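You operate a simulated robot arm through the tools that you are given. There is no shell and no other tool.

The job below is to be done with a simulated robot arm. You get a single attempt, and the scene is never put back.

JOB
Stop the drip at the blue drain port, then test it.
Fine: the low valve marked DRAIN shut first, clamp shut, wheel tight; open that valve fully, then shut it again.

It is judged by the outcome, as a careful person would: the job done as asked, and still so three seconds after it is handed in. It fails if anything else is knocked over, pushed out of place, dropped, spilled or broken.

ROBOT AND FRAMES
A 7-joint arm with a three-finger gripper, fixed in place. Base frame: the origin is at the foot of the arm, x ahead of it, y to its left, z up. Units: mm, degrees, N and s.
Its first joint turns from -166.0 to 166.0 degrees. Payload 2.69 kg.
The TCP is the grasp point between the finger pads, 29 mm short of the fingertips. In the tool frame z runs along the fingers and y along their closing line. Largest opening 120 mm; the body of the gripper starts 78 mm behind the TCP.
Orientation is told as [roll, pitch, yaw] about the base's x, y, z axes, in that order, counted from this pose: with the fingers straight down and closing along the base's y, the tool's x points along the base's -x, its y along +y and its z along -z.

CONTROLS
- The arm moves only by the tool move_arm. Its argument "moves" is a list of rows, each an object of numbers (a shift or turn left out is 0, a gripper value left out holds the last): "rx", "ry", "rz": the turn, a rotation vector about the tool's x, y, z in rad; "x", "y", "z": the shift along the tool's x, y, z in mm; "jaw": the gripper command, from -1 (fully open) to 1 (shut), values between in proportion. In form: [{"rx": .., "ry": .., "rz": .., "x": .., "y": .., "z": .., "jaw": ..}, ...]. A call has 1 to 20 rows; each row shifts and turns the commanded pose from where the row before left it, along the tool's axes as they then stand. Each row takes 0.2 s and may step no farther than 50 mm and 8.6 degrees from the row before; otherwise, or with a gripper value out of range, the whole call is refused. Where a pose cannot be reached the arm comes as near as it can. A force on the tool above 40 N (or 10 N above the force at the start of the call, whichever is more), or a blocked arm, ends the call early, and 0.2 s more pass. Each finger halts on what it meets, pressing with about 37 N; the grip force reading is that of the motor and also rises with nothing between the fingers. The clock runs only during rows and for 0.2 s after the last one: add rows that do not move to give the fingers time. It gives the time, the measured TCP pose, the force on the tool (base axes), the opening and the grip force at its end, in the units of the frame above (readings bear some noise), with the torque about the TCP (base axes, N m) and any sound that the robot's microphone picked up.
- Cameras (640 x 400 px; columns grow to the right, rows downward): "scene" is fixed at [395.3, -505, 1340.8]; the picture's right is [0.36, 0.93, 0.00], its down [0.86, -0.34, -0.38] and it looks along [-0.35, 0.14, -0.93] (base axes); focal length 307 px, centre (320, 200). "wrist" rides on the gripper at [63, 0, -104] in the tool frame; the picture's right is [0.00, 1.00, 0.00], its down [-0.83, 0.00, -0.56] and it looks along [-0.56, 0.00, 0.83] (tool axes); focal length 275 px, centre (320, 200). There is no depth. A picture from a camera that has moved, and an enlarged one, comes with that camera's place and axes in the base frame and with its lens. The place of the scene camera against the robot may be out by one fixed shift of up to 25 mm in any direction.
- capture(camera): a new picture of that camera. The clock stands still meanwhile.
- slide_trunk(by): slides the trunk up (or, below 0, down) by that many mm; the arm rides with it, the base frame stays. It gives what a move gives, with no picture.
- inspect(camera, box): a new picture of the part [left, top, right, bottom] of that camera's present view, enlarged. The clock stands still meanwhile.
- close_job(): hands the job in; it is judged then, once.

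Nothing tells you positions but the pictures and the camera data. Unless the task says otherwise, let go and move clear before handing in.

The tools are called as name(argument=value, ...) on one line, values as JSON. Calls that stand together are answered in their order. move_arm: Moves the arm, as the interface text tells. Its arguments: {"type":"object","properties":{"moves":{"type":"array"}},"required":["moves"]} The other tools are called the same way: slide_trunk (by) slides the trunk up or down; capture (camera) takes a picture; inspect (camera, box) takes an enlarged picture of a part of a camera's view; close_job () hands the job in.

At the start:

```text
clock: 0.0
eef_pos: [112.4, -400.1, 945.5]
ee_rot: [0.0, 0.0, 0.0]
wrist_force: [-0.3, 0.4, -0.6]
torque: [-0.03, 0.0, 0.04]
opening: 119.8
grip_force: 0.1
trunk travel left (down, up): [-250.0, 336.0]
```

scene: 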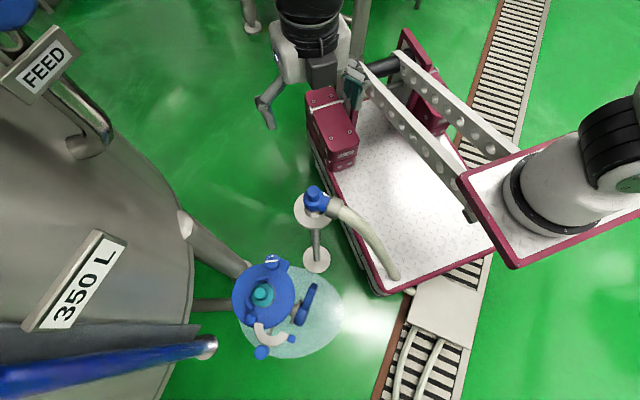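
wrist: 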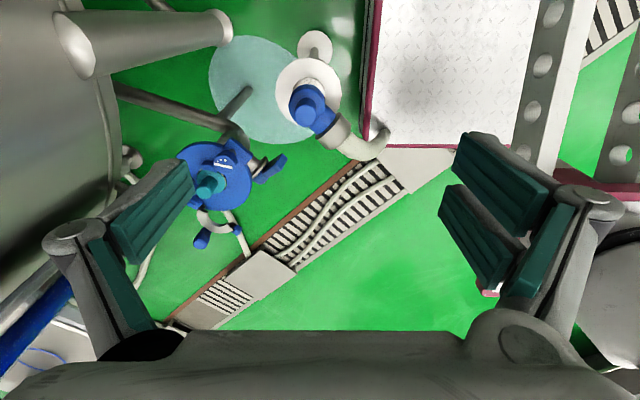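

I see a tank with a blue drain assembly (wheel, clamp, lever) low on its right side, over a puddle, and the arm standing on a cart. I'll take enlarged views of the drain port before moving anything.

inspect(camera="scene", box=[180, 170, 360, 380])

inspect(camera="wrist", box=[130, 20, 350, 270])

inspect(camera="scene", box=[0, 0, 240, 400])

```text
1.90 times, centred on (270, 275) of scene
camera zoom: at [395.3, -505.0, 1340.8], right [0.36, 0.93, 0.0], down [0.86, -0.34, -0.38], along [-0.35, 0.14, -0.93], focal length 584 px, centre (415, 57)
```

zoom: 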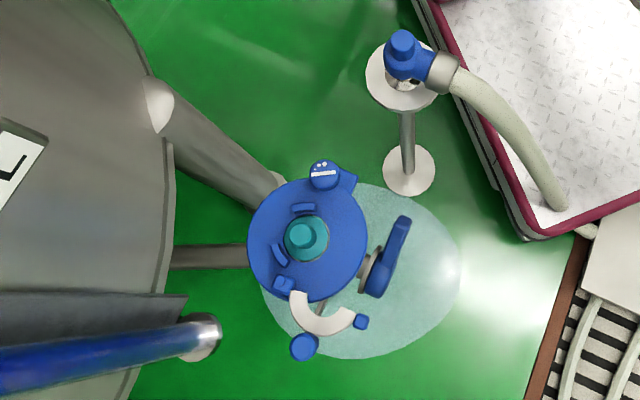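

```text
1.60 times, centred on (240, 145) of wrist
camera zoom: at [48.6, -401.2, 1050.1], right [0.0, 1.0, 0.0], down [0.83, 0.0, 0.56], along [0.56, 0.0, -0.83], focal length 440 px, centre (448, 288)
```

zoom: 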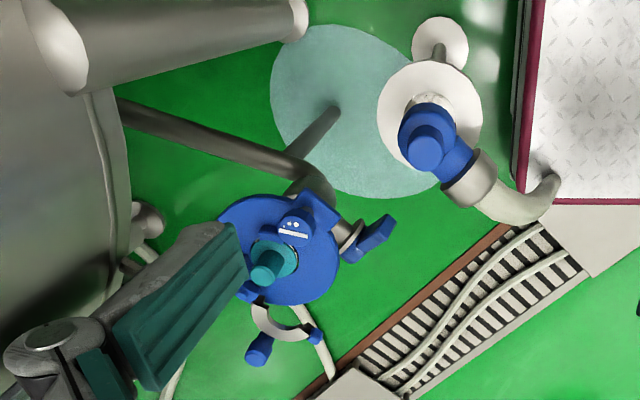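

```text
1.00 times, centred on (120, 200) of scene (not enlarged: the box is as wide or as high as the picture)
camera zoom: at [395.3, -505.0, 1340.8], right [0.36, 0.93, 0.0], down [0.86, -0.34, -0.38], along [-0.35, 0.14, -0.93], focal length 307 px, centre (520, 200)
```

zoom: 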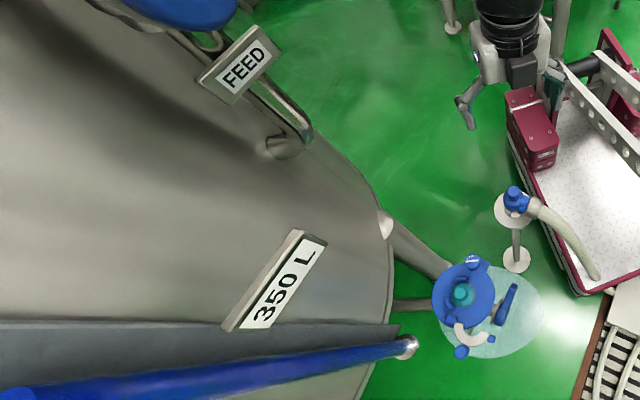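

The drain assembly seems to be around [294, -600, 640]: a horizontal blue disc with a teal hub, a white half-ring clamp and a blue lever beside it. I'll move the wrist camera nearer in small steps to see it properly.

move_arm(moves=[{"y": -30, "jaw": -1}, {"y": -30}, {"y": -30}, {"y": -30}])

capture(camera="wrist")

capture(camera="scene")

```text
clock: 1.0
eef_pos: [112.3, -521.0, 946.4]
ee_rot: [0.1, 0.0, 0.1]
wrist_force: [0.2, 0.7, -0.6]
torque: [-0.02, -0.01, -0.01]
opening: 119.9
grip_force: 0.1
trunk travel left (down, up): [-250.0, 336.0]
```

```text
taken
camera wrist: at [48.3, -521.8, 1050.4], right [-0.01, 1.0, 0.0], down [0.83, 0.0, 0.56], along [0.56, 0.0, -0.83], focal length 275 px, centre (320, 200)
```

wrist: 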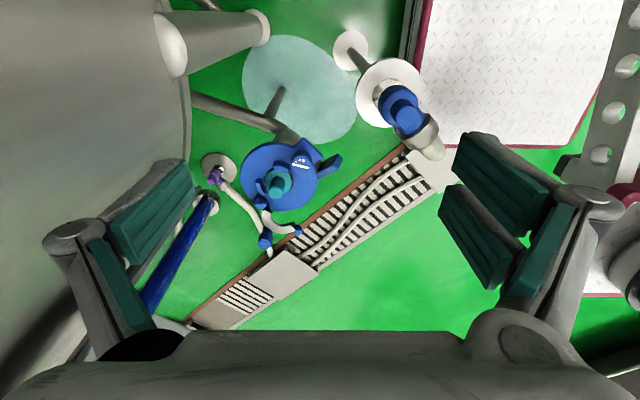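

```text
taken
```

scene: 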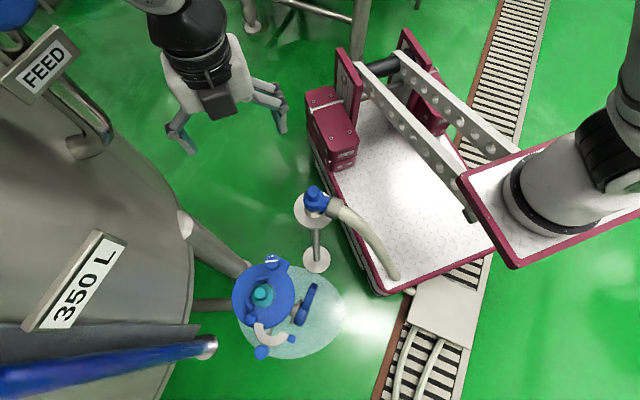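

inspect(camera="wrist", box=[190, 120, 360, 270])

inspect(camera="scene", box=[215, 245, 335, 365])

```text
2.67 times, centred on (275, 195) of wrist
camera zoom: at [48.3, -521.8, 1050.4], right [-0.01, 1.0, 0.0], down [0.83, 0.0, 0.56], along [0.56, 0.0, -0.83], focal length 734 px, centre (440, 213)
```

zoom: 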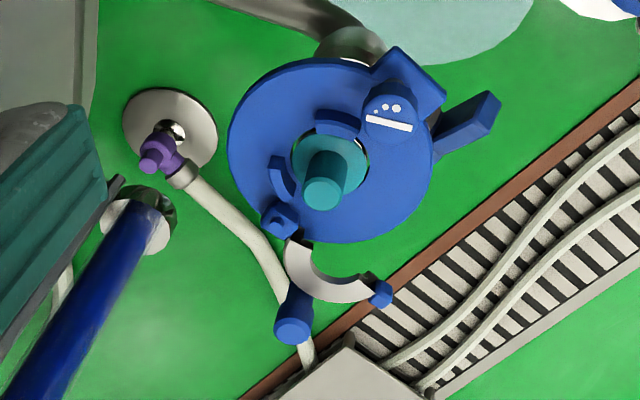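

```text
3.33 times, centred on (275, 305) of scene
camera zoom: at [395.3, -505.0, 1340.8], right [0.36, 0.93, 0.0], down [0.86, -0.34, -0.38], along [-0.35, 0.14, -0.93], focal length 1022 px, centre (470, -150)
```

zoom: 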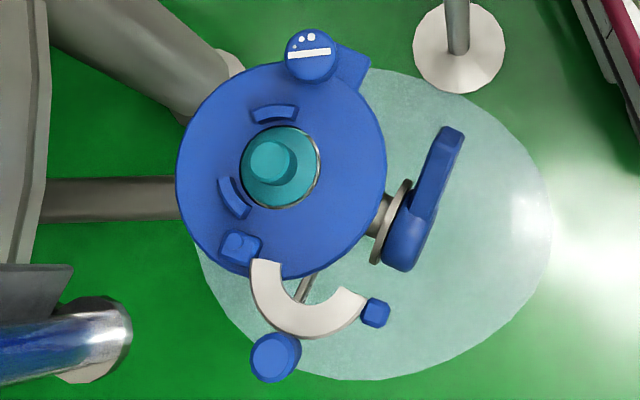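

I see a blue flange with a teal spigot, a hinged white half-clamp, a knob with white marks, and a lever valve on its right side. I'll move the camera closer from above.

move_arm(moves=[{"x": -25, "y": -20, "z": 30}, {"x": -25, "y": -20, "z": 30}, {"x": -20, "y": -20, "z": 30}, {"x": -20, "y": -20, "z": 30}, {}])

capture(camera="wrist")

capture(camera="scene")

```text
clock: 2.2
eef_pos: [203.2, -598.8, 825.6]
ee_rot: [0.0, 0.0, 0.1]
wrist_force: [0.5, 0.0, -0.2]
torque: [0.01, 0.0, -0.03]
opening: 120.0
grip_force: 0.1
trunk travel left (down, up): [-250.0, 336.0]
```

```text
taken
camera wrist: at [138.7, -599.7, 929.6], right [0.0, 1.0, 0.0], down [0.83, 0.0, 0.56], along [0.56, 0.0, -0.83], focal length 275 px, centre (320, 200)
```

wrist: 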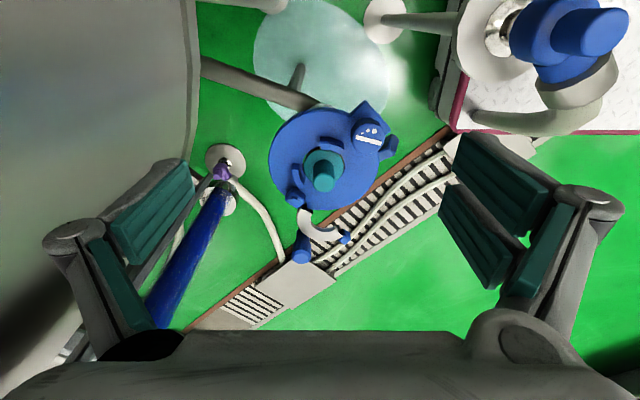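

```text
taken
```

scene: 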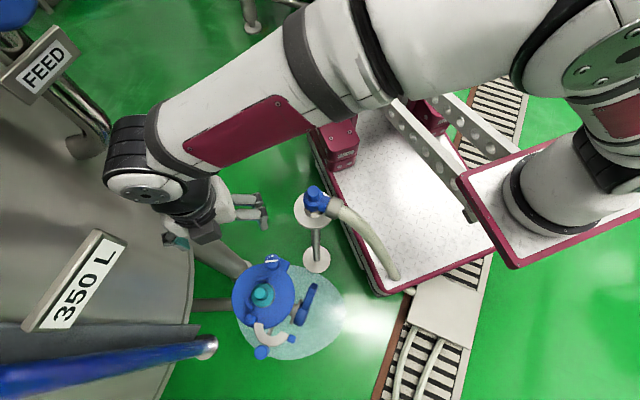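

inspect(camera="wrist", box=[240, 80, 420, 280])

inspect(camera="wrist", box=[330, 90, 410, 170])

```text
2.00 times, centred on (330, 180) of wrist
camera zoom: at [138.7, -599.7, 929.6], right [0.0, 1.0, 0.0], down [0.83, 0.0, 0.56], along [0.56, 0.0, -0.83], focal length 551 px, centre (300, 240)
```

zoom: 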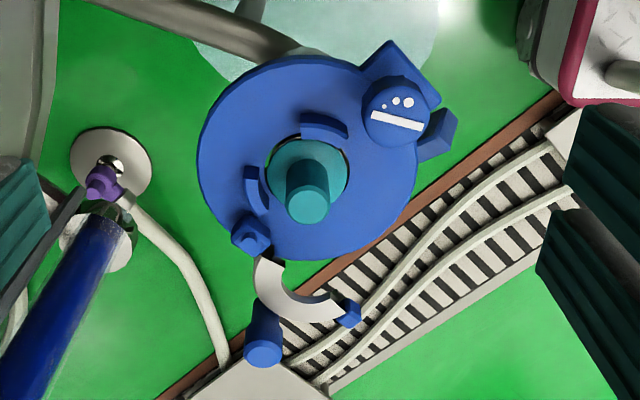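

```text
5.00 times, centred on (370, 130) of wrist
camera zoom: at [138.7, -599.7, 929.6], right [0.0, 1.0, 0.0], down [0.83, 0.0, 0.56], along [0.56, 0.0, -0.83], focal length 1376 px, centre (70, 550)
```

zoom: 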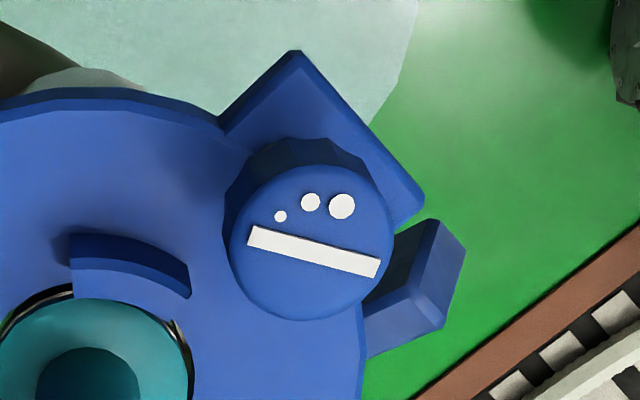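

The round knob carries a bar and three growing dots, which looks like the tightening wheel, and the white half-ring is the open clamp. I still need to see the valve and its marking below, so I'll move to the +y side and turn the camera to look back at it.

move_arm(moves=[{"x": -24, "y": 30}, {"x": -24, "y": 30}, {"x": -24, "y": 30}, {"x": -24, "y": 30}, {"rz": 0.1428}, {"rz": 0.1428}, {"rz": 0.1428}, {"rz": 0.1428}, {"rz": 0.1428}, {"rz": 0.1428}, {"rz": 0.1428}, {"rz": 0.1428}, {"rz": 0.1428}, {"rz": 0.1428}, {"rz": 0.1428}, {}])

capture(camera="wrist")

capture(camera="scene")

```text
clock: 5.6
eef_pos: [297.4, -479.5, 825.9]
ee_rot: [0.0, 0.1, -90.1]
wrist_force: [0.8, 0.2, 0.1]
torque: [0.03, -0.02, 0.01]
opening: 119.9
grip_force: 0.0
trunk travel left (down, up): [-250.0, 336.0]
```

```text
taken
camera wrist: at [297.6, -417.6, 930.3], right [1.0, 0.0, 0.0], down [0.0, -0.83, 0.56], along [0.0, -0.56, -0.83], focal length 275 px, centre (320, 200)
```

wrist: 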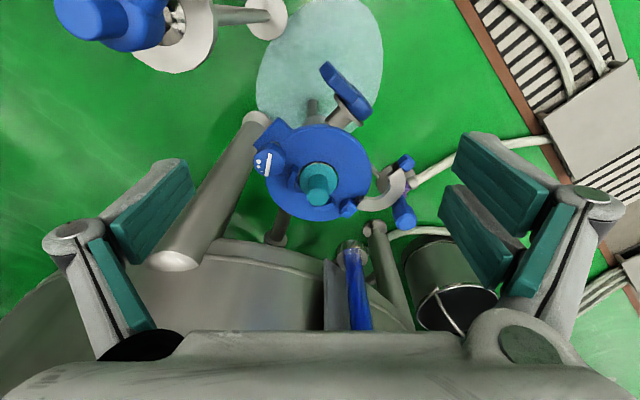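

```text
taken
```

scene: 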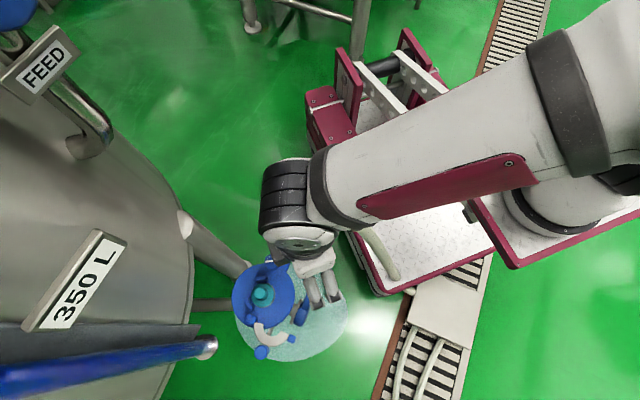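

inspect(camera="wrist", box=[230, 50, 430, 240])

inspect(camera="wrist", box=[300, 50, 390, 130])

```text
2.11 times, centred on (330, 145) of wrist
camera zoom: at [297.6, -417.6, 930.3], right [1.0, 0.0, 0.0], down [0.0, -0.83, 0.56], along [0.0, -0.56, -0.83], focal length 580 px, centre (299, 316)
```

zoom: 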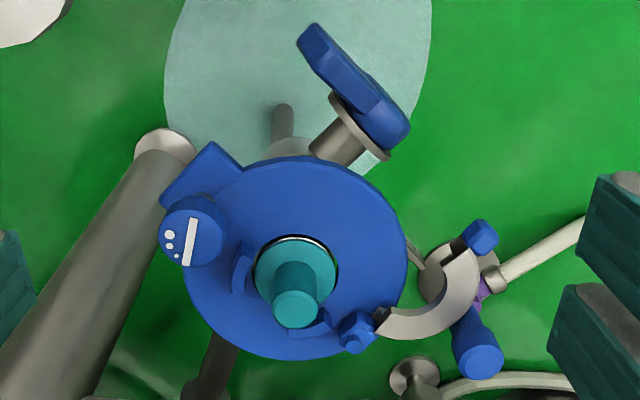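

```text
5.00 times, centred on (345, 90) of wrist
camera zoom: at [297.6, -417.6, 930.3], right [1.0, 0.0, 0.0], down [0.0, -0.83, 0.56], along [0.0, -0.56, -0.83], focal length 1376 px, centre (195, 750)
```

zoom: 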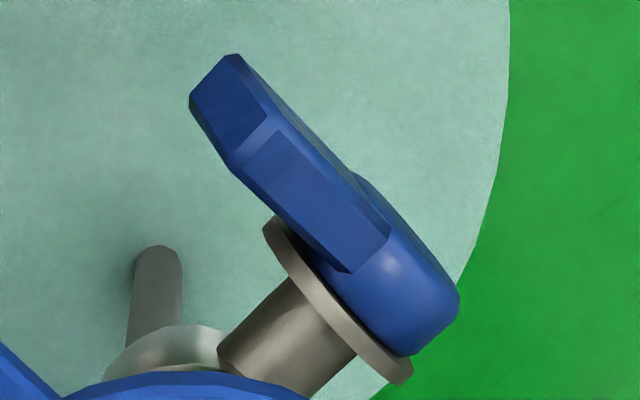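

The lever valve sits about 130 mm below the flange, near [338, -518, 500], with its stem pointing out along about +x+y. I'll go round to face it and tilt the camera to look at its front.

move_arm(moves=[{"x": 19, "y": 35}, {"x": 19, "y": 35}, {"x": 19, "y": 35}, {"x": 19, "y": 35}, {"x": 19, "y": 35}, {"rz": 0.131}, {"rz": 0.131}, {"rz": 0.131}, {"rz": 0.131}, {"rz": 0.131}, {"rz": 0.131}, {"ry": -0.131}, {"ry": -0.131}, {"ry": -0.131}, {"ry": -0.131}, {}])

capture(camera="wrist")

capture(camera="scene")

```text
clock: 9.0
eef_pos: [474.2, -385.3, 826.8]
ee_rot: [0.1, -30.1, -135.2]
wrist_force: [-0.2, -0.3, -0.2]
torque: [-0.01, 0.03, -0.01]
opening: 120.2
grip_force: 0.0
trunk travel left (down, up): [-250.0, 336.0]
```

```text
taken
camera wrist: at [548.3, -310.4, 884.4], right [0.71, -0.71, 0.0], down [-0.31, -0.31, 0.9], along [-0.63, -0.64, -0.44], focal length 275 px, centre (320, 200)
```

wrist: 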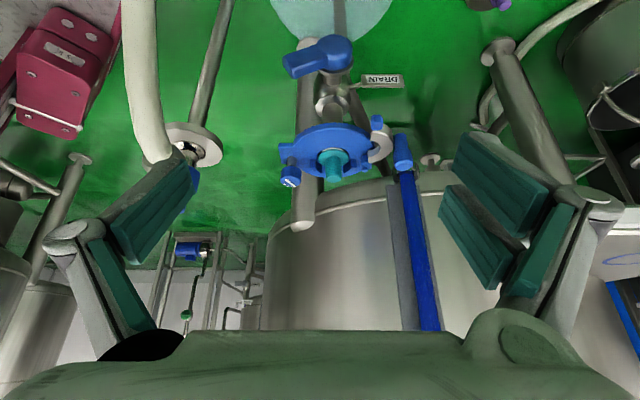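

```text
taken
```

scene: 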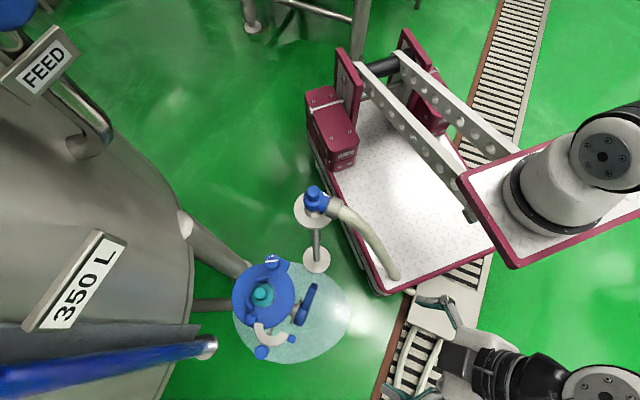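

inspect(camera="wrist", box=[250, 10, 430, 210])

inspect(camera="wrist", box=[275, 25, 415, 115])

inspect(camera="wrist", box=[265, 105, 425, 205])

```text
2.00 times, centred on (340, 110) of wrist
camera zoom: at [548.3, -310.4, 884.4], right [0.71, -0.71, 0.0], down [-0.31, -0.31, 0.9], along [-0.63, -0.64, -0.44], focal length 551 px, centre (280, 380)
```

zoom: 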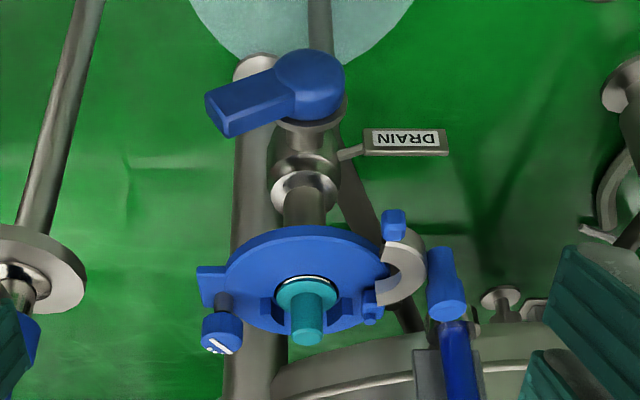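

```text
4.44 times, centred on (345, 70) of wrist
camera zoom: at [548.3, -310.4, 884.4], right [0.71, -0.71, 0.0], down [-0.31, -0.31, 0.9], along [-0.63, -0.64, -0.44], focal length 1224 px, centre (209, 778)
```

zoom: 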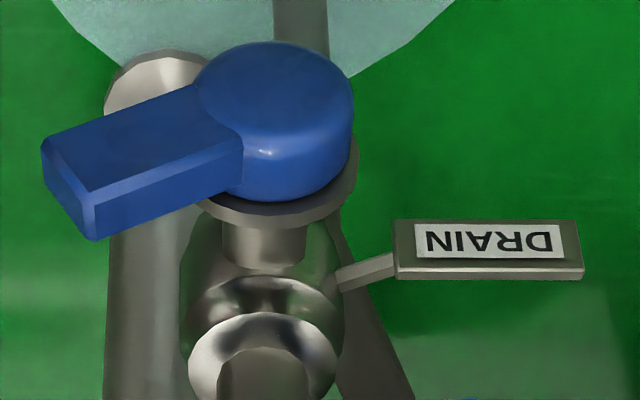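

```text
4.00 times, centred on (345, 155) of wrist
camera zoom: at [548.3, -310.4, 884.4], right [0.71, -0.71, 0.0], down [-0.31, -0.31, 0.9], along [-0.63, -0.64, -0.44], focal length 1101 px, centre (220, 380)
```

zoom: 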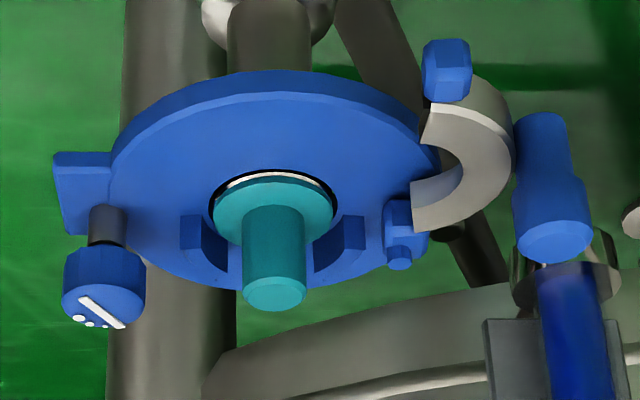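

The label on the low lever valve reads DRAIN. The lever sticks out to the side and seems about 20° above horizontal, so it is slightly open. I'll lower the camera to see it face on.

move_arm(moves=[{"x": 20, "z": 34.6}, {"x": 20, "z": 34.6}, {"x": 20, "z": 34.6}, {"x": 20, "z": 34.6}, {"x": 20, "z": 34.6}, {"x": 20, "z": 34.6}, {}])

capture(camera="wrist")

capture(camera="scene")

inspect(camera="wrist", box=[220, 90, 440, 310])

```text
clock: 10.6
eef_pos: [474.6, -387.3, 585.3]
ee_rot: [0.1, -30.0, -135.1]
wrist_force: [-0.1, -0.3, -0.3]
torque: [0.0, 0.0, -0.01]
opening: 120.2
grip_force: 0.0
trunk travel left (down, up): [-250.0, 336.0]
```

```text
taken
camera wrist: at [548.2, -312.1, 644.3], right [0.71, -0.7, 0.0], down [-0.31, -0.31, 0.9], along [-0.63, -0.64, -0.44], focal length 275 px, centre (320, 200)
```

wrist: 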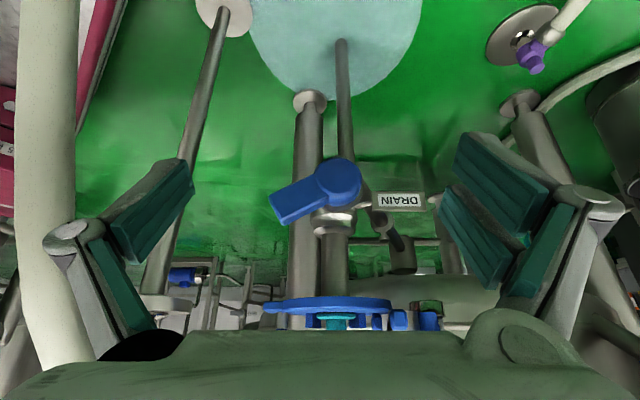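

```text
taken
```

scene: 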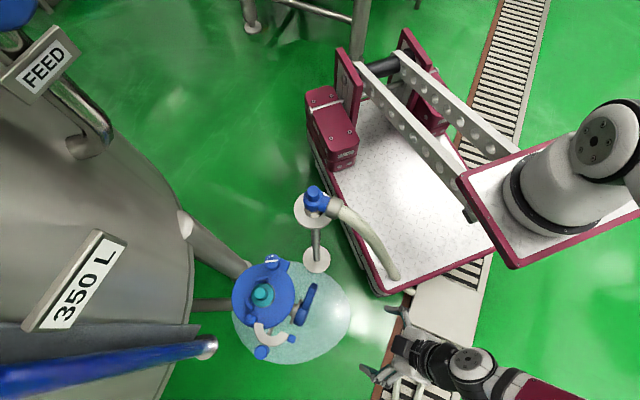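

```text
1.82 times, centred on (330, 200) of wrist
camera zoom: at [548.2, -312.1, 644.3], right [0.71, -0.7, 0.0], down [-0.31, -0.31, 0.9], along [-0.63, -0.64, -0.44], focal length 500 px, centre (302, 200)
```

zoom: 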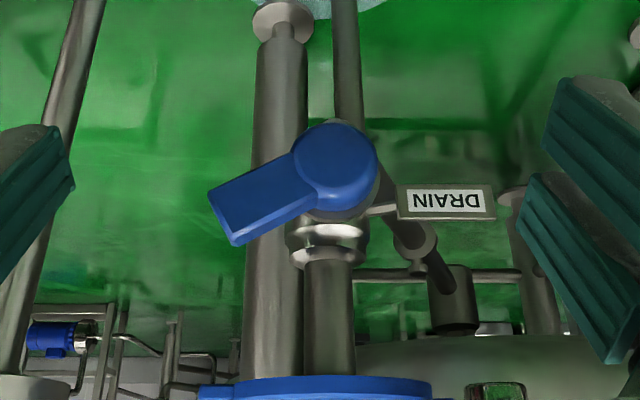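

The DRAIN lever is about 27° above horizontal, so it is slightly open on the vertical pipe; shut should be straight across, and fully open in line. I'll tilt the tool to horizontal along the valve stem so it can grip the lever and turn it about its own axis.

move_arm(moves=[{"ry": -0.131}, {"ry": -0.131}, {"ry": -0.131}, {"ry": -0.131}, {}])

capture(camera="wrist")

capture(camera="scene")

```text
clock: 11.8
eef_pos: [473.8, -386.0, 584.9]
ee_rot: [0.1, -60.2, -135.2]
wrist_force: [-0.6, 0.5, -0.1]
torque: [0.01, 0.01, 0.0]
opening: 120.2
grip_force: 0.0
trunk travel left (down, up): [-250.0, 336.0]
```

```text
taken
camera wrist: at [559.1, -300.2, 583.4], right [0.71, -0.71, 0.0], down [0.05, 0.05, 1.0], along [-0.7, -0.71, 0.07], focal length 275 px, centre (320, 200)
```

wrist: 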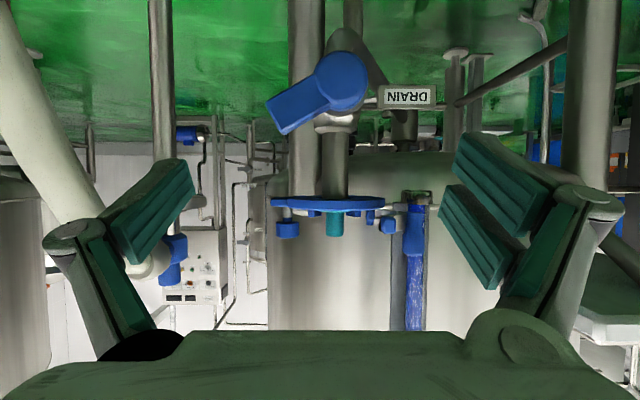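

```text
taken
```

scene: 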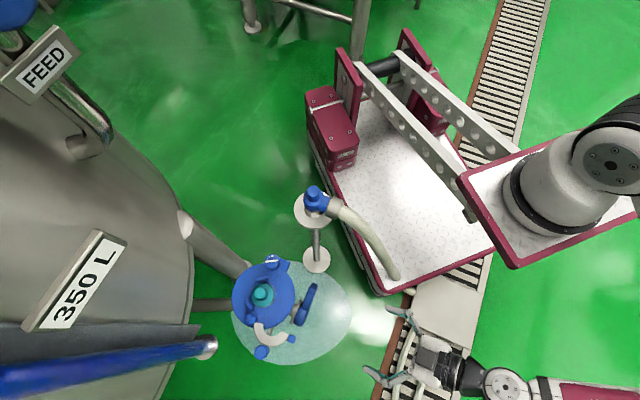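

inspect(camera="wrist", box=[240, 30, 460, 250])

inspect(camera="wrist", box=[250, 170, 450, 250])

inspect(camera="wrist", box=[255, 40, 445, 150])

```text
1.82 times, centred on (350, 140) of wrist
camera zoom: at [559.1, -300.2, 583.4], right [0.71, -0.71, 0.0], down [0.05, 0.05, 1.0], along [-0.7, -0.71, 0.07], focal length 500 px, centre (266, 309)
```

zoom: 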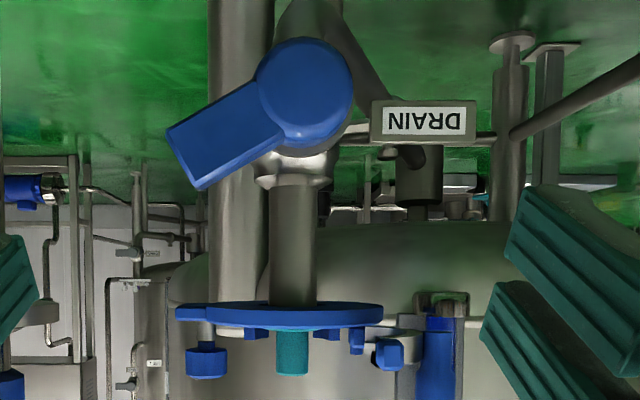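

```text
3.20 times, centred on (350, 210) of wrist
camera zoom: at [559.1, -300.2, 583.4], right [0.71, -0.71, 0.0], down [0.05, 0.05, 1.0], along [-0.7, -0.71, 0.07], focal length 881 px, centre (224, 168)
```

zoom: 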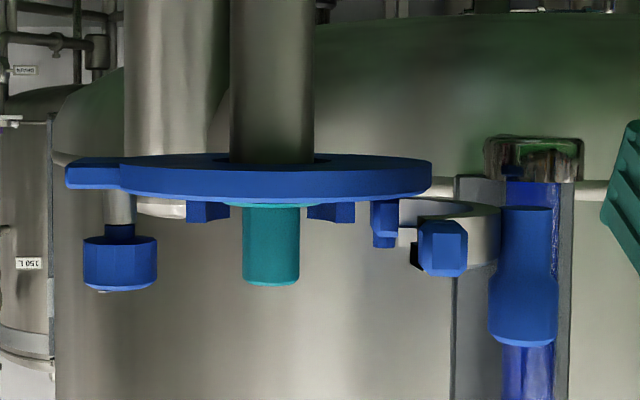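

```text
3.37 times, centred on (350, 95) of wrist
camera zoom: at [559.1, -300.2, 583.4], right [0.71, -0.71, 0.0], down [0.05, 0.05, 1.0], along [-0.7, -0.71, 0.07], focal length 927 px, centre (219, 554)
```

zoom: 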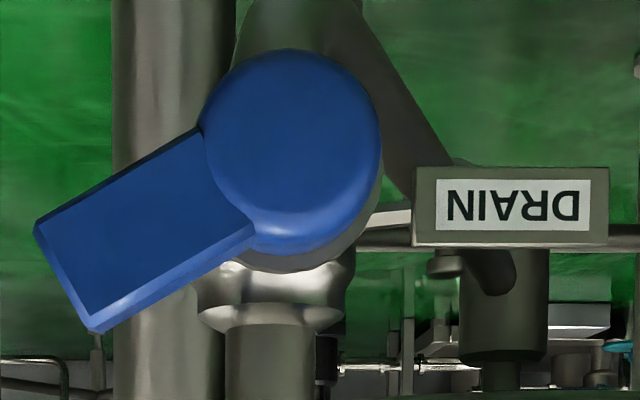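

This horizontal view shows the lever about 30° above shut, the hub at about [358, -537, 473], and the plate at z ≈ 615 with the knob and clamp on top. I'll finish tilting to horizontal and roll the jaws to line up across the lever arm.

move_arm(moves=[{"ry": -0.131}, {"ry": -0.131}, {"ry": -0.131}, {"ry": -0.131}, {"rz": 0.131}, {"rz": 0.131}, {"rz": 0.131}, {"rz": 0.131}, {"rz": 0.131}, {"rz": 0.131}, {"rz": 0.131}, {"rz": 0.131}, {}])

capture(camera="wrist")

capture(camera="scene")

```text
clock: 14.6
eef_pos: [484.6, -375.4, 634.5]
ee_rot: [89.2, -30.2, 135.2]
wrist_force: [-0.2, 0.5, 0.0]
torque: [0.0, 0.01, 0.0]
opening: 120.0
grip_force: 0.0
out of reach, approached as far as the arm can: row 11, 12
trunk travel left (down, up): [-250.0, 336.0]
```

```text
taken
camera wrist: at [597.3, -341.3, 604.0], right [0.35, -0.37, 0.86], down [-0.11, 0.9, 0.43], along [-0.93, -0.25, 0.27], focal length 275 px, centre (320, 200)
```

wrist: 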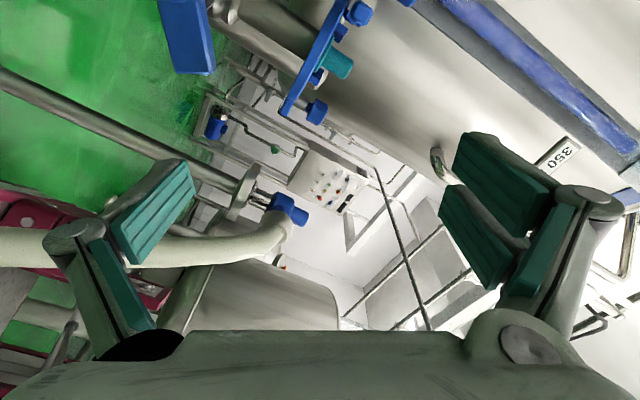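

```text
taken
```

scene: 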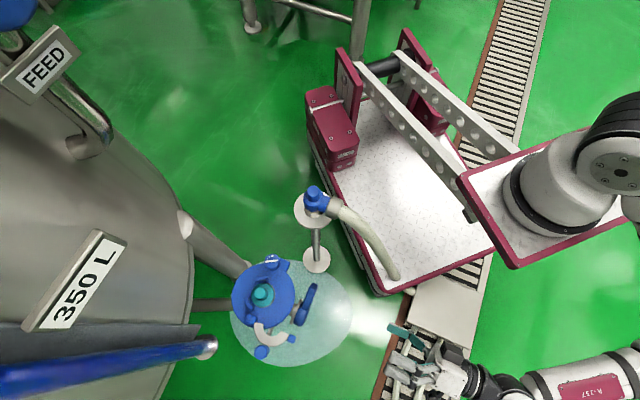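

Rolling the positive way runs out of reach, so I'll roll back the other way, which lines the jaws up equally well.

move_arm(moves=[{"rz": -0.131}, {"rz": -0.131}, {"rz": -0.131}, {"rz": -0.131}, {"rz": -0.131}, {"rz": -0.131}, {"rz": -0.131}, {"rz": -0.131}, {"rz": -0.131}, {"rz": -0.131}, {"rz": -0.131}, {"rz": -0.131}, {"rz": -0.131}, {"rz": -0.131}, {"rz": -0.131}, {"rz": -0.131}, {"rz": -0.131}, {"rz": -0.131}, {}])

capture(camera="wrist")

capture(camera="scene")

```text
clock: 18.6
eef_pos: [485.3, -376.7, 634.2]
ee_rot: [-90.1, -14.8, -44.9]
wrist_force: [-0.1, 0.3, -0.2]
torque: [0.0, 0.01, 0.0]
opening: 120.1
grip_force: 0.2
trunk travel left (down, up): [-250.0, 336.0]
```

```text
taken
camera wrist: at [515.5, -260.4, 617.8], right [0.18, -0.18, -0.97], down [0.96, -0.18, 0.21], along [-0.21, -0.97, 0.14], focal length 275 px, centre (320, 200)
```

wrist: 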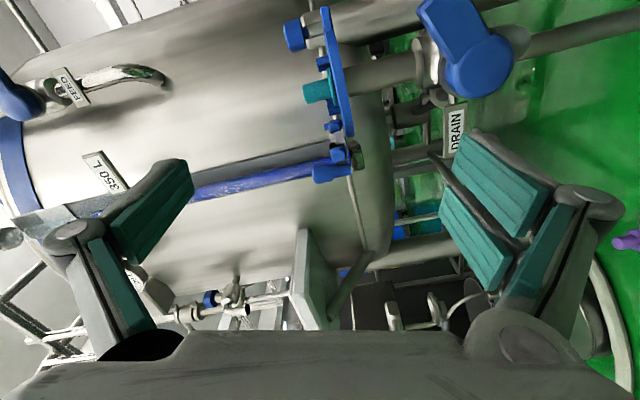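

```text
taken
```

scene: 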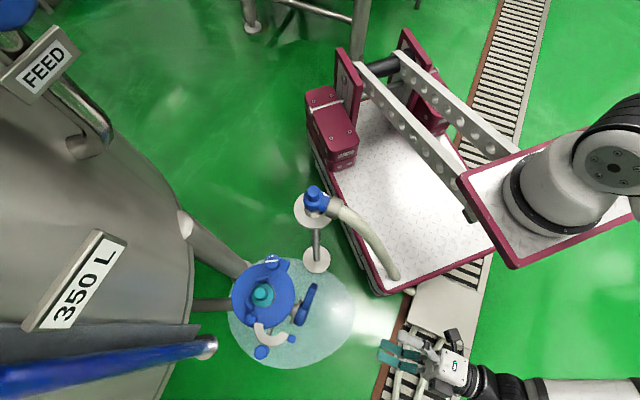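

The puddle is slowly growing, so I'll get to the valve without delay. I'm moving in front of the lever arm and rolling the jaws to straddle it.

move_arm(moves=[{"x": 11.4, "y": 24.3, "z": 28.9}, {"x": 11.4, "y": 24.3, "z": 28.9}, {"x": 11.4, "y": 24.3, "z": 28.9}, {"x": 11.4, "y": 24.3, "z": 28.9}, {"x": 11.4, "y": 24.3, "z": 28.9}, {"rz": -0.128}, {"rz": -0.128}, {"rz": -0.128}, {"rz": -0.128}, {"rz": -0.128}, {"rz": -0.128, "jaw": -0.2}, {}])

capture(camera="wrist")

capture(camera="scene")

```text
clock: 21.2
eef_pos: [365.3, -461.0, 502.5]
ee_rot: [-90.2, 29.3, -45.1]
wrist_force: [0.0, 0.2, 0.3]
torque: [-0.04, 0.04, -0.01]
opening: 72.0
grip_force: 0.0
trunk travel left (down, up): [-250.0, 336.0]
```

```text
taken
camera wrist: at [400.1, -349.6, 533.4], right [-0.35, 0.35, -0.87], down [0.9, -0.12, -0.41], along [-0.25, -0.93, -0.27], focal length 275 px, centre (320, 200)
```

wrist: 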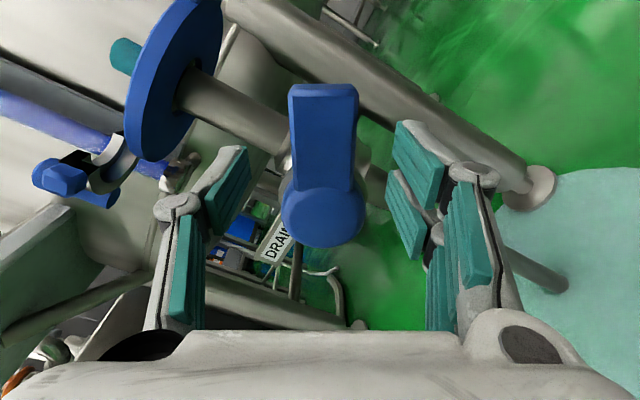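

```text
taken
```

scene: 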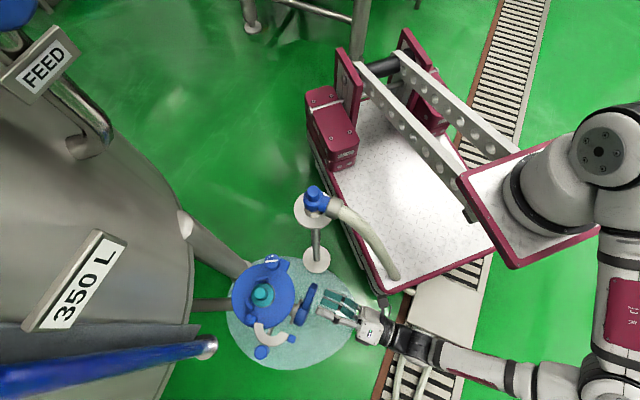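

The lever arm is centred and aligned between the fingers. I'll move forward around it and close on it.

move_arm(moves=[{"z": 14}, {"z": 14}, {"z": 14}, {"z": 12}, {"jaw": 0.3}, {"jaw": 1}, {}, {}])

capture(camera="wrist")

```text
clock: 23.0
eef_pos: [328.1, -499.1, 500.5]
ee_rot: [-89.8, 29.2, -45.0]
wrist_force: [-6.6, 7.0, -21.1]
torque: [1.15, 0.66, 0.11]
opening: 36.9
grip_force: 45.5
trunk travel left (down, up): [-250.0, 336.0]
```

```text
taken
camera wrist: at [361.8, -386.9, 532.3], right [-0.35, 0.35, -0.87], down [0.91, -0.12, -0.41], along [-0.25, -0.93, -0.28], focal length 275 px, centre (320, 200)
```

wrist: 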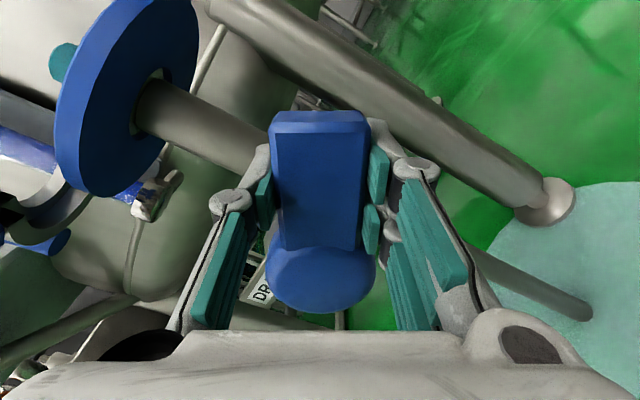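

The grip is solid at 36.9 mm. I'll now turn the lever about its hub to the shut (horizontal) position.

move_arm(moves=[{"rz": 0.1, "y": 5.8, "x": -0.3}, {"rz": 0.1, "y": 5.8, "x": -0.3}, {"rz": 0.1, "y": 5.8, "x": -0.3}, {"rz": 0.1, "y": 5.8, "x": -0.3}, {}])

capture(camera="wrist")

```text
clock: 24.2
eef_pos: [322.4, -493.7, 480.8]
ee_rot: [-90.0, 6.1, -45.3]
wrist_force: [-6.3, 19.0, -11.6]
torque: [0.57, 0.33, -0.42]
opening: 36.8
grip_force: 44.8
trunk travel left (down, up): [-250.0, 336.0]
```

```text
taken
camera wrist: at [351.8, -376.8, 487.5], right [-0.08, 0.08, -0.99], down [0.98, -0.19, -0.09], along [-0.2, -0.98, -0.06], focal length 275 px, centre (320, 200)
```

wrist: 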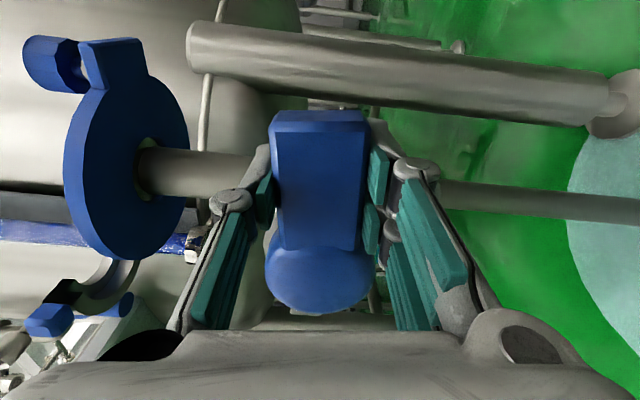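

move_arm(moves=[{"rz": 0.053, "y": 3.1, "x": 1}, {"rz": 0.053, "y": 3.1, "x": 1}, {}])

capture(camera="wrist")

capture(camera="scene")

```text
clock: 25.0
eef_pos: [323.2, -493.4, 474.5]
ee_rot: [-90.0, 0.0, -45.0]
wrist_force: [-7.1, -0.6, -14.2]
torque: [0.55, 0.38, -0.49]
opening: 37.1
grip_force: 44.8
trunk travel left (down, up): [-250.0, 336.0]
```

```text
taken
camera wrist: at [350.9, -376.2, 475.0], right [0.0, 0.0, -1.0], down [0.98, -0.19, -0.01], along [-0.19, -0.98, 0.0], focal length 275 px, centre (320, 200)
```

wrist: 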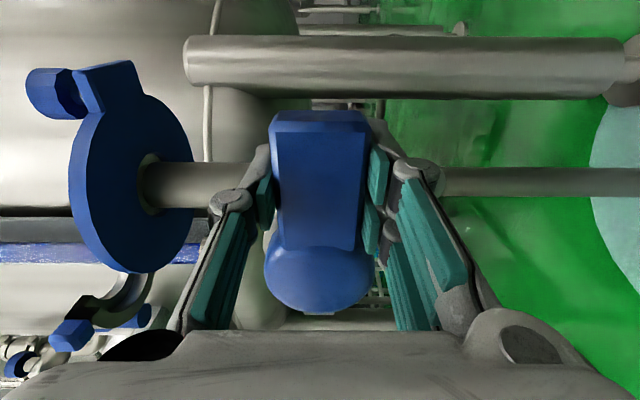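

```text
taken
```

scene: 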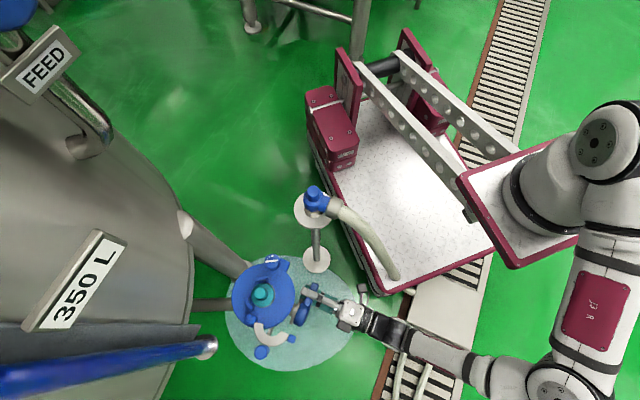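

move_arm(moves=[{"rz": 0.05, "y": 2.9}, {}])

```text
clock: 25.6
eef_pos: [323.7, -495.2, 473.7]
ee_rot: [-90.4, -2.8, -44.7]
wrist_force: [1.0, -2.6, 5.2]
torque: [1.5, 1.59, 0.63]
opening: 38.1
grip_force: 45.4
trunk travel left (down, up): [-250.0, 336.0]
```

The lever reached a firm stop at horizontal: it stopped moving and the torque rose, so the DRAIN valve is shut. I'll release it and back straight out, then look.

move_arm(moves=[{"rz": -0.03, "y": -1.5}, {"jaw": -0.2}, {}, {"z": -20}, {"z": -25}, {"z": -30}, {"z": -30}, {}])

capture(camera="wrist")

capture(camera="scene")

```text
clock: 27.4
eef_pos: [396.5, -417.2, 472.1]
ee_rot: [-90.1, -1.1, -45.2]
wrist_force: [-0.1, 0.3, 0.4]
torque: [0.01, 0.02, 0.05]
opening: 72.3
grip_force: 0.1
trunk travel left (down, up): [-250.0, 336.0]
```

```text
taken
camera wrist: at [424.1, -300.4, 470.8], right [0.01, -0.01, -1.0], down [0.98, -0.2, 0.01], along [-0.2, -0.98, 0.01], focal length 275 px, centre (320, 200)
```

wrist: 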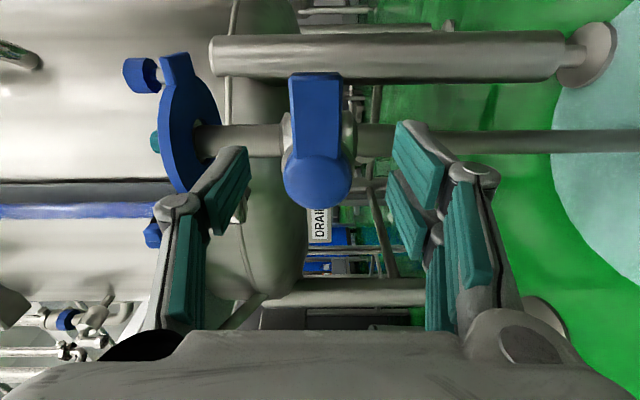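

```text
taken
```

scene: 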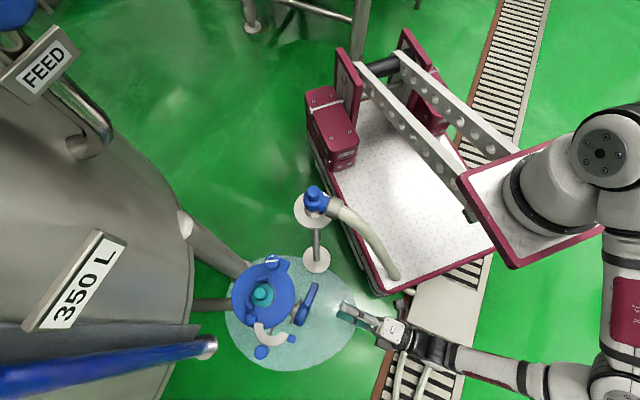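

The lever sits level and the puddle has stopped growing. Next I'll go up, turn the tool to point down, and look at the clamp from above.

move_arm(moves=[{"y": -42}, {"y": -42}, {"y": -42}, {"y": -42}, {"y": -42}, {"y": -42}, {"y": -42}, {"y": -42}, {"rx": -0.131}, {"rx": -0.131}, {"rx": -0.131}, {"rx": -0.131}, {"rx": -0.131}, {"rx": -0.131}, {"rx": -0.131}, {"rx": -0.131}, {"rx": -0.131}, {"rx": -0.131}, {"rx": -0.131}, {"rx": -0.131}])

capture(camera="wrist")

capture(camera="scene")

```text
clock: 31.6
eef_pos: [392.8, -413.9, 809.8]
ee_rot: [0.1, -1.1, -44.9]
wrist_force: [0.2, -0.1, 0.3]
torque: [0.0, 0.02, -0.01]
opening: 72.0
grip_force: 0.2
trunk travel left (down, up): [-250.0, 336.0]
```

```text
taken
camera wrist: at [345.2, -368.9, 912.5], right [0.7, 0.71, 0.0], down [0.58, -0.58, 0.57], along [0.41, -0.4, -0.82], focal length 275 px, centre (320, 200)
```

wrist: 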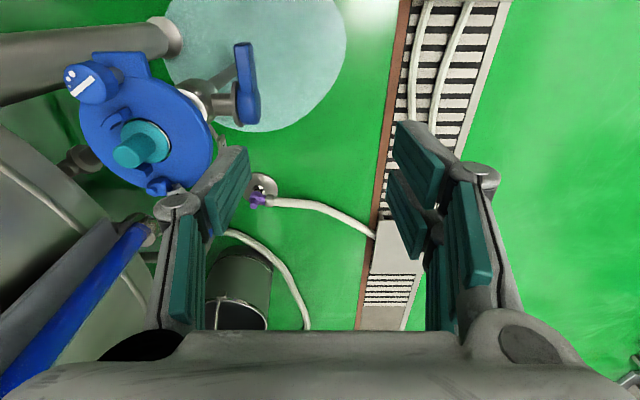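

```text
taken
```

scene: 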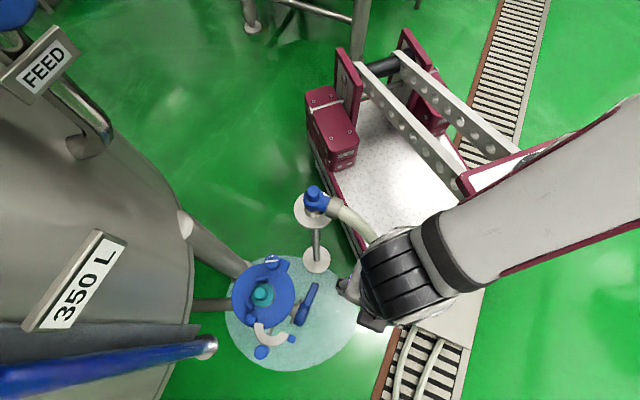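

move_arm(moves=[{"x": -30.8, "y": -28.7}, {"x": -30.8, "y": -28.7}, {"x": -30.8, "y": -28.7}, {"x": -30.8, "y": -28.7}, {"rz": 0.131, "x": -30.8, "y": -28.7}, {"rz": 0.131}, {"rz": 0.131}, {"rz": 0.131}, {"rz": 0.131}, {"rz": 0.131}, {"rz": 0.131}, {"rz": 0.131}, {}])

capture(camera="wrist")

capture(camera="scene")

```text
clock: 34.4
eef_pos: [399.5, -624.2, 812.9]
ee_rot: [0.9, -0.5, -105.2]
wrist_force: [-0.3, -0.2, 0.3]
torque: [0.01, -0.01, 0.01]
opening: 72.1
grip_force: 0.1
trunk travel left (down, up): [-250.0, 336.0]
```

```text
taken
camera wrist: at [413.2, -563.1, 916.1], right [0.97, -0.26, 0.02], down [-0.22, -0.8, 0.56], along [-0.13, -0.55, -0.83], focal length 275 px, centre (320, 200)
```

wrist: 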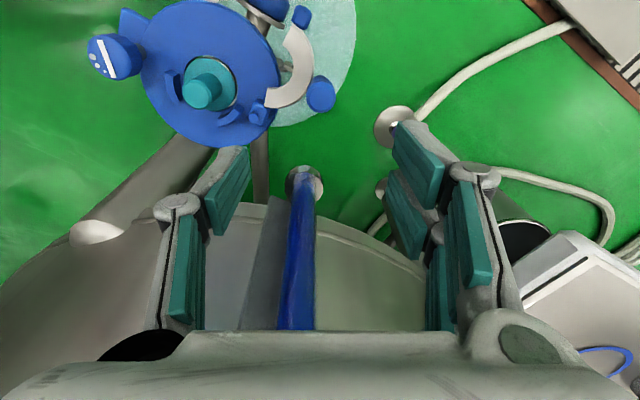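

```text
taken
```

scene: 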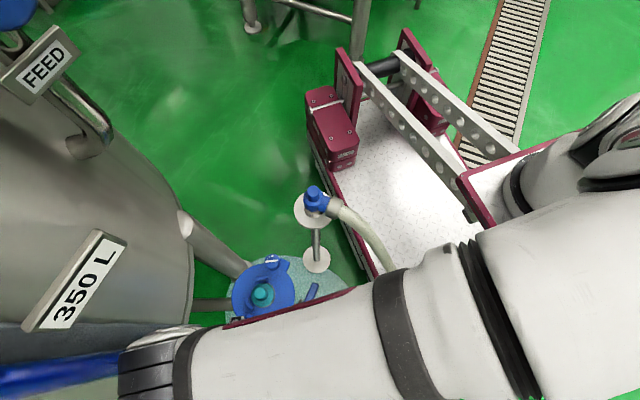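

inspect(camera="wrist", box=[120, 0, 380, 160])

inspect(camera="wrist", box=[230, 0, 350, 150])

```text
2.46 times, centred on (250, 80) of wrist
camera zoom: at [413.2, -563.1, 916.1], right [0.97, -0.26, 0.02], down [-0.22, -0.8, 0.56], along [-0.13, -0.55, -0.83], focal length 678 px, centre (492, 495)
```

zoom: 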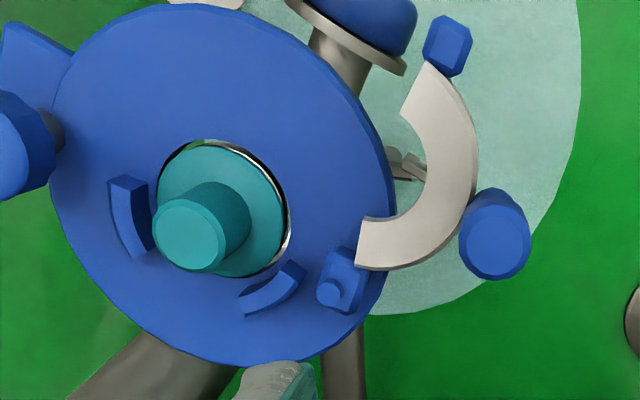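

```text
2.67 times, centred on (290, 75) of wrist
camera zoom: at [413.2, -563.1, 916.1], right [0.97, -0.26, 0.02], down [-0.22, -0.8, 0.56], along [-0.13, -0.55, -0.83], focal length 734 px, centre (400, 533)
```

zoom: 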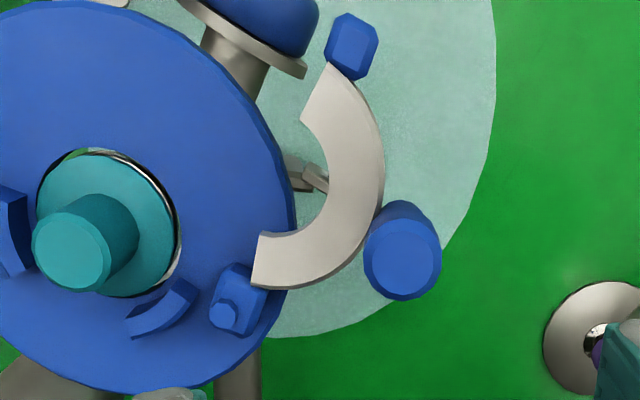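

The handle is at about [404, -624] with its top near z ≈ 672, and the hinge pin is at [332, -630]. I'll come straight down over the handle and grip it.

move_arm(moves=[{"x": 2, "y": 2, "z": 35}, {"z": 35}, {"z": 30}, {"z": 20}, {"z": 18}, {}])

capture(camera="wrist")

```text
clock: 35.8
eef_pos: [402.3, -626.4, 674.8]
ee_rot: [0.9, -0.5, -105.2]
wrist_force: [0.8, 1.3, 0.7]
torque: [0.0, 0.01, 0.02]
opening: 72.2
grip_force: 0.0
trunk travel left (down, up): [-250.0, 336.0]
```

```text
taken
camera wrist: at [416.5, -563.8, 777.8], right [0.97, -0.26, 0.02], down [-0.22, -0.8, 0.56], along [-0.13, -0.55, -0.83], focal length 275 px, centre (320, 200)
```

wrist: 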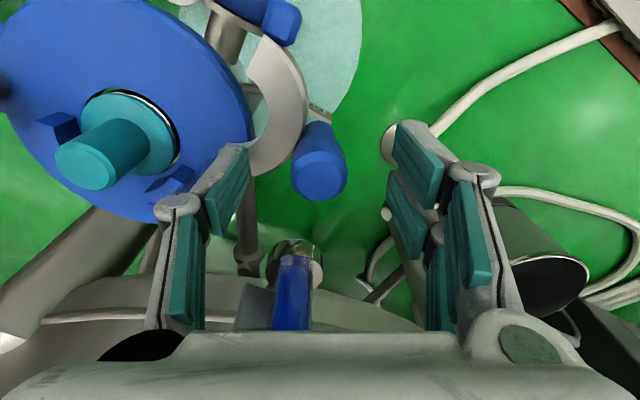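

move_arm(moves=[{"x": 3, "jaw": 0.3}, {"jaw": 1}, {}, {}])

inspect(camera="wrist", box=[160, 60, 480, 260])

```text
clock: 36.8
eef_pos: [402.4, -621.8, 675.0]
ee_rot: [0.8, -0.6, -105.2]
wrist_force: [-7.5, 4.8, 1.7]
torque: [0.28, 0.42, 0.05]
opening: 24.4
grip_force: 45.4
trunk travel left (down, up): [-250.0, 336.0]
```

```text
2.00 times, centred on (320, 160) of wrist
camera zoom: at [416.6, -560.1, 778.1], right [0.97, -0.26, 0.01], down [-0.22, -0.8, 0.56], along [-0.13, -0.55, -0.83], focal length 551 px, centre (320, 280)
```

zoom: 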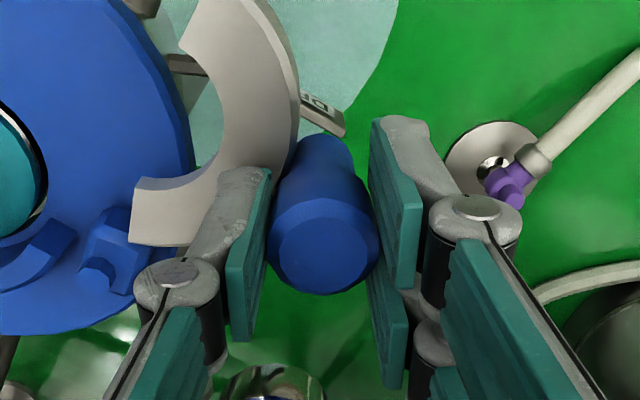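

Gripped at 24 mm. I'll swing the clamp counter-clockwise about its hinge in stages, turning the tool with it and watching the forces.

move_arm(moves=[{"rz": -0.12, "x": 7.7, "y": -3.63}, {"rz": -0.12, "x": 7.7, "y": -3.63}, {"rz": -0.12, "x": 7.7, "y": -3.63}, {}])

capture(camera="wrist")

```text
clock: 37.8
eef_pos: [395.6, -598.7, 673.8]
ee_rot: [0.6, -1.0, -84.3]
wrist_force: [-8.0, -3.6, 4.5]
torque: [0.09, 0.43, -0.05]
opening: 24.4
grip_force: 45.1
trunk travel left (down, up): [-250.0, 336.0]
```

```text
taken
camera wrist: at [386.9, -534.7, 777.5], right [0.99, 0.1, 0.01], down [0.08, -0.82, 0.57], along [0.07, -0.57, -0.82], focal length 275 px, centre (320, 200)
```

wrist: 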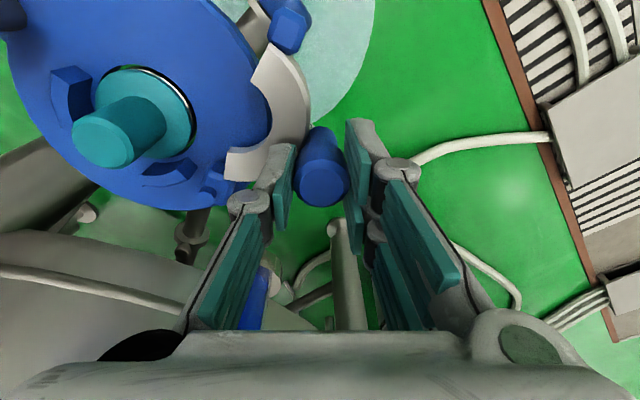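

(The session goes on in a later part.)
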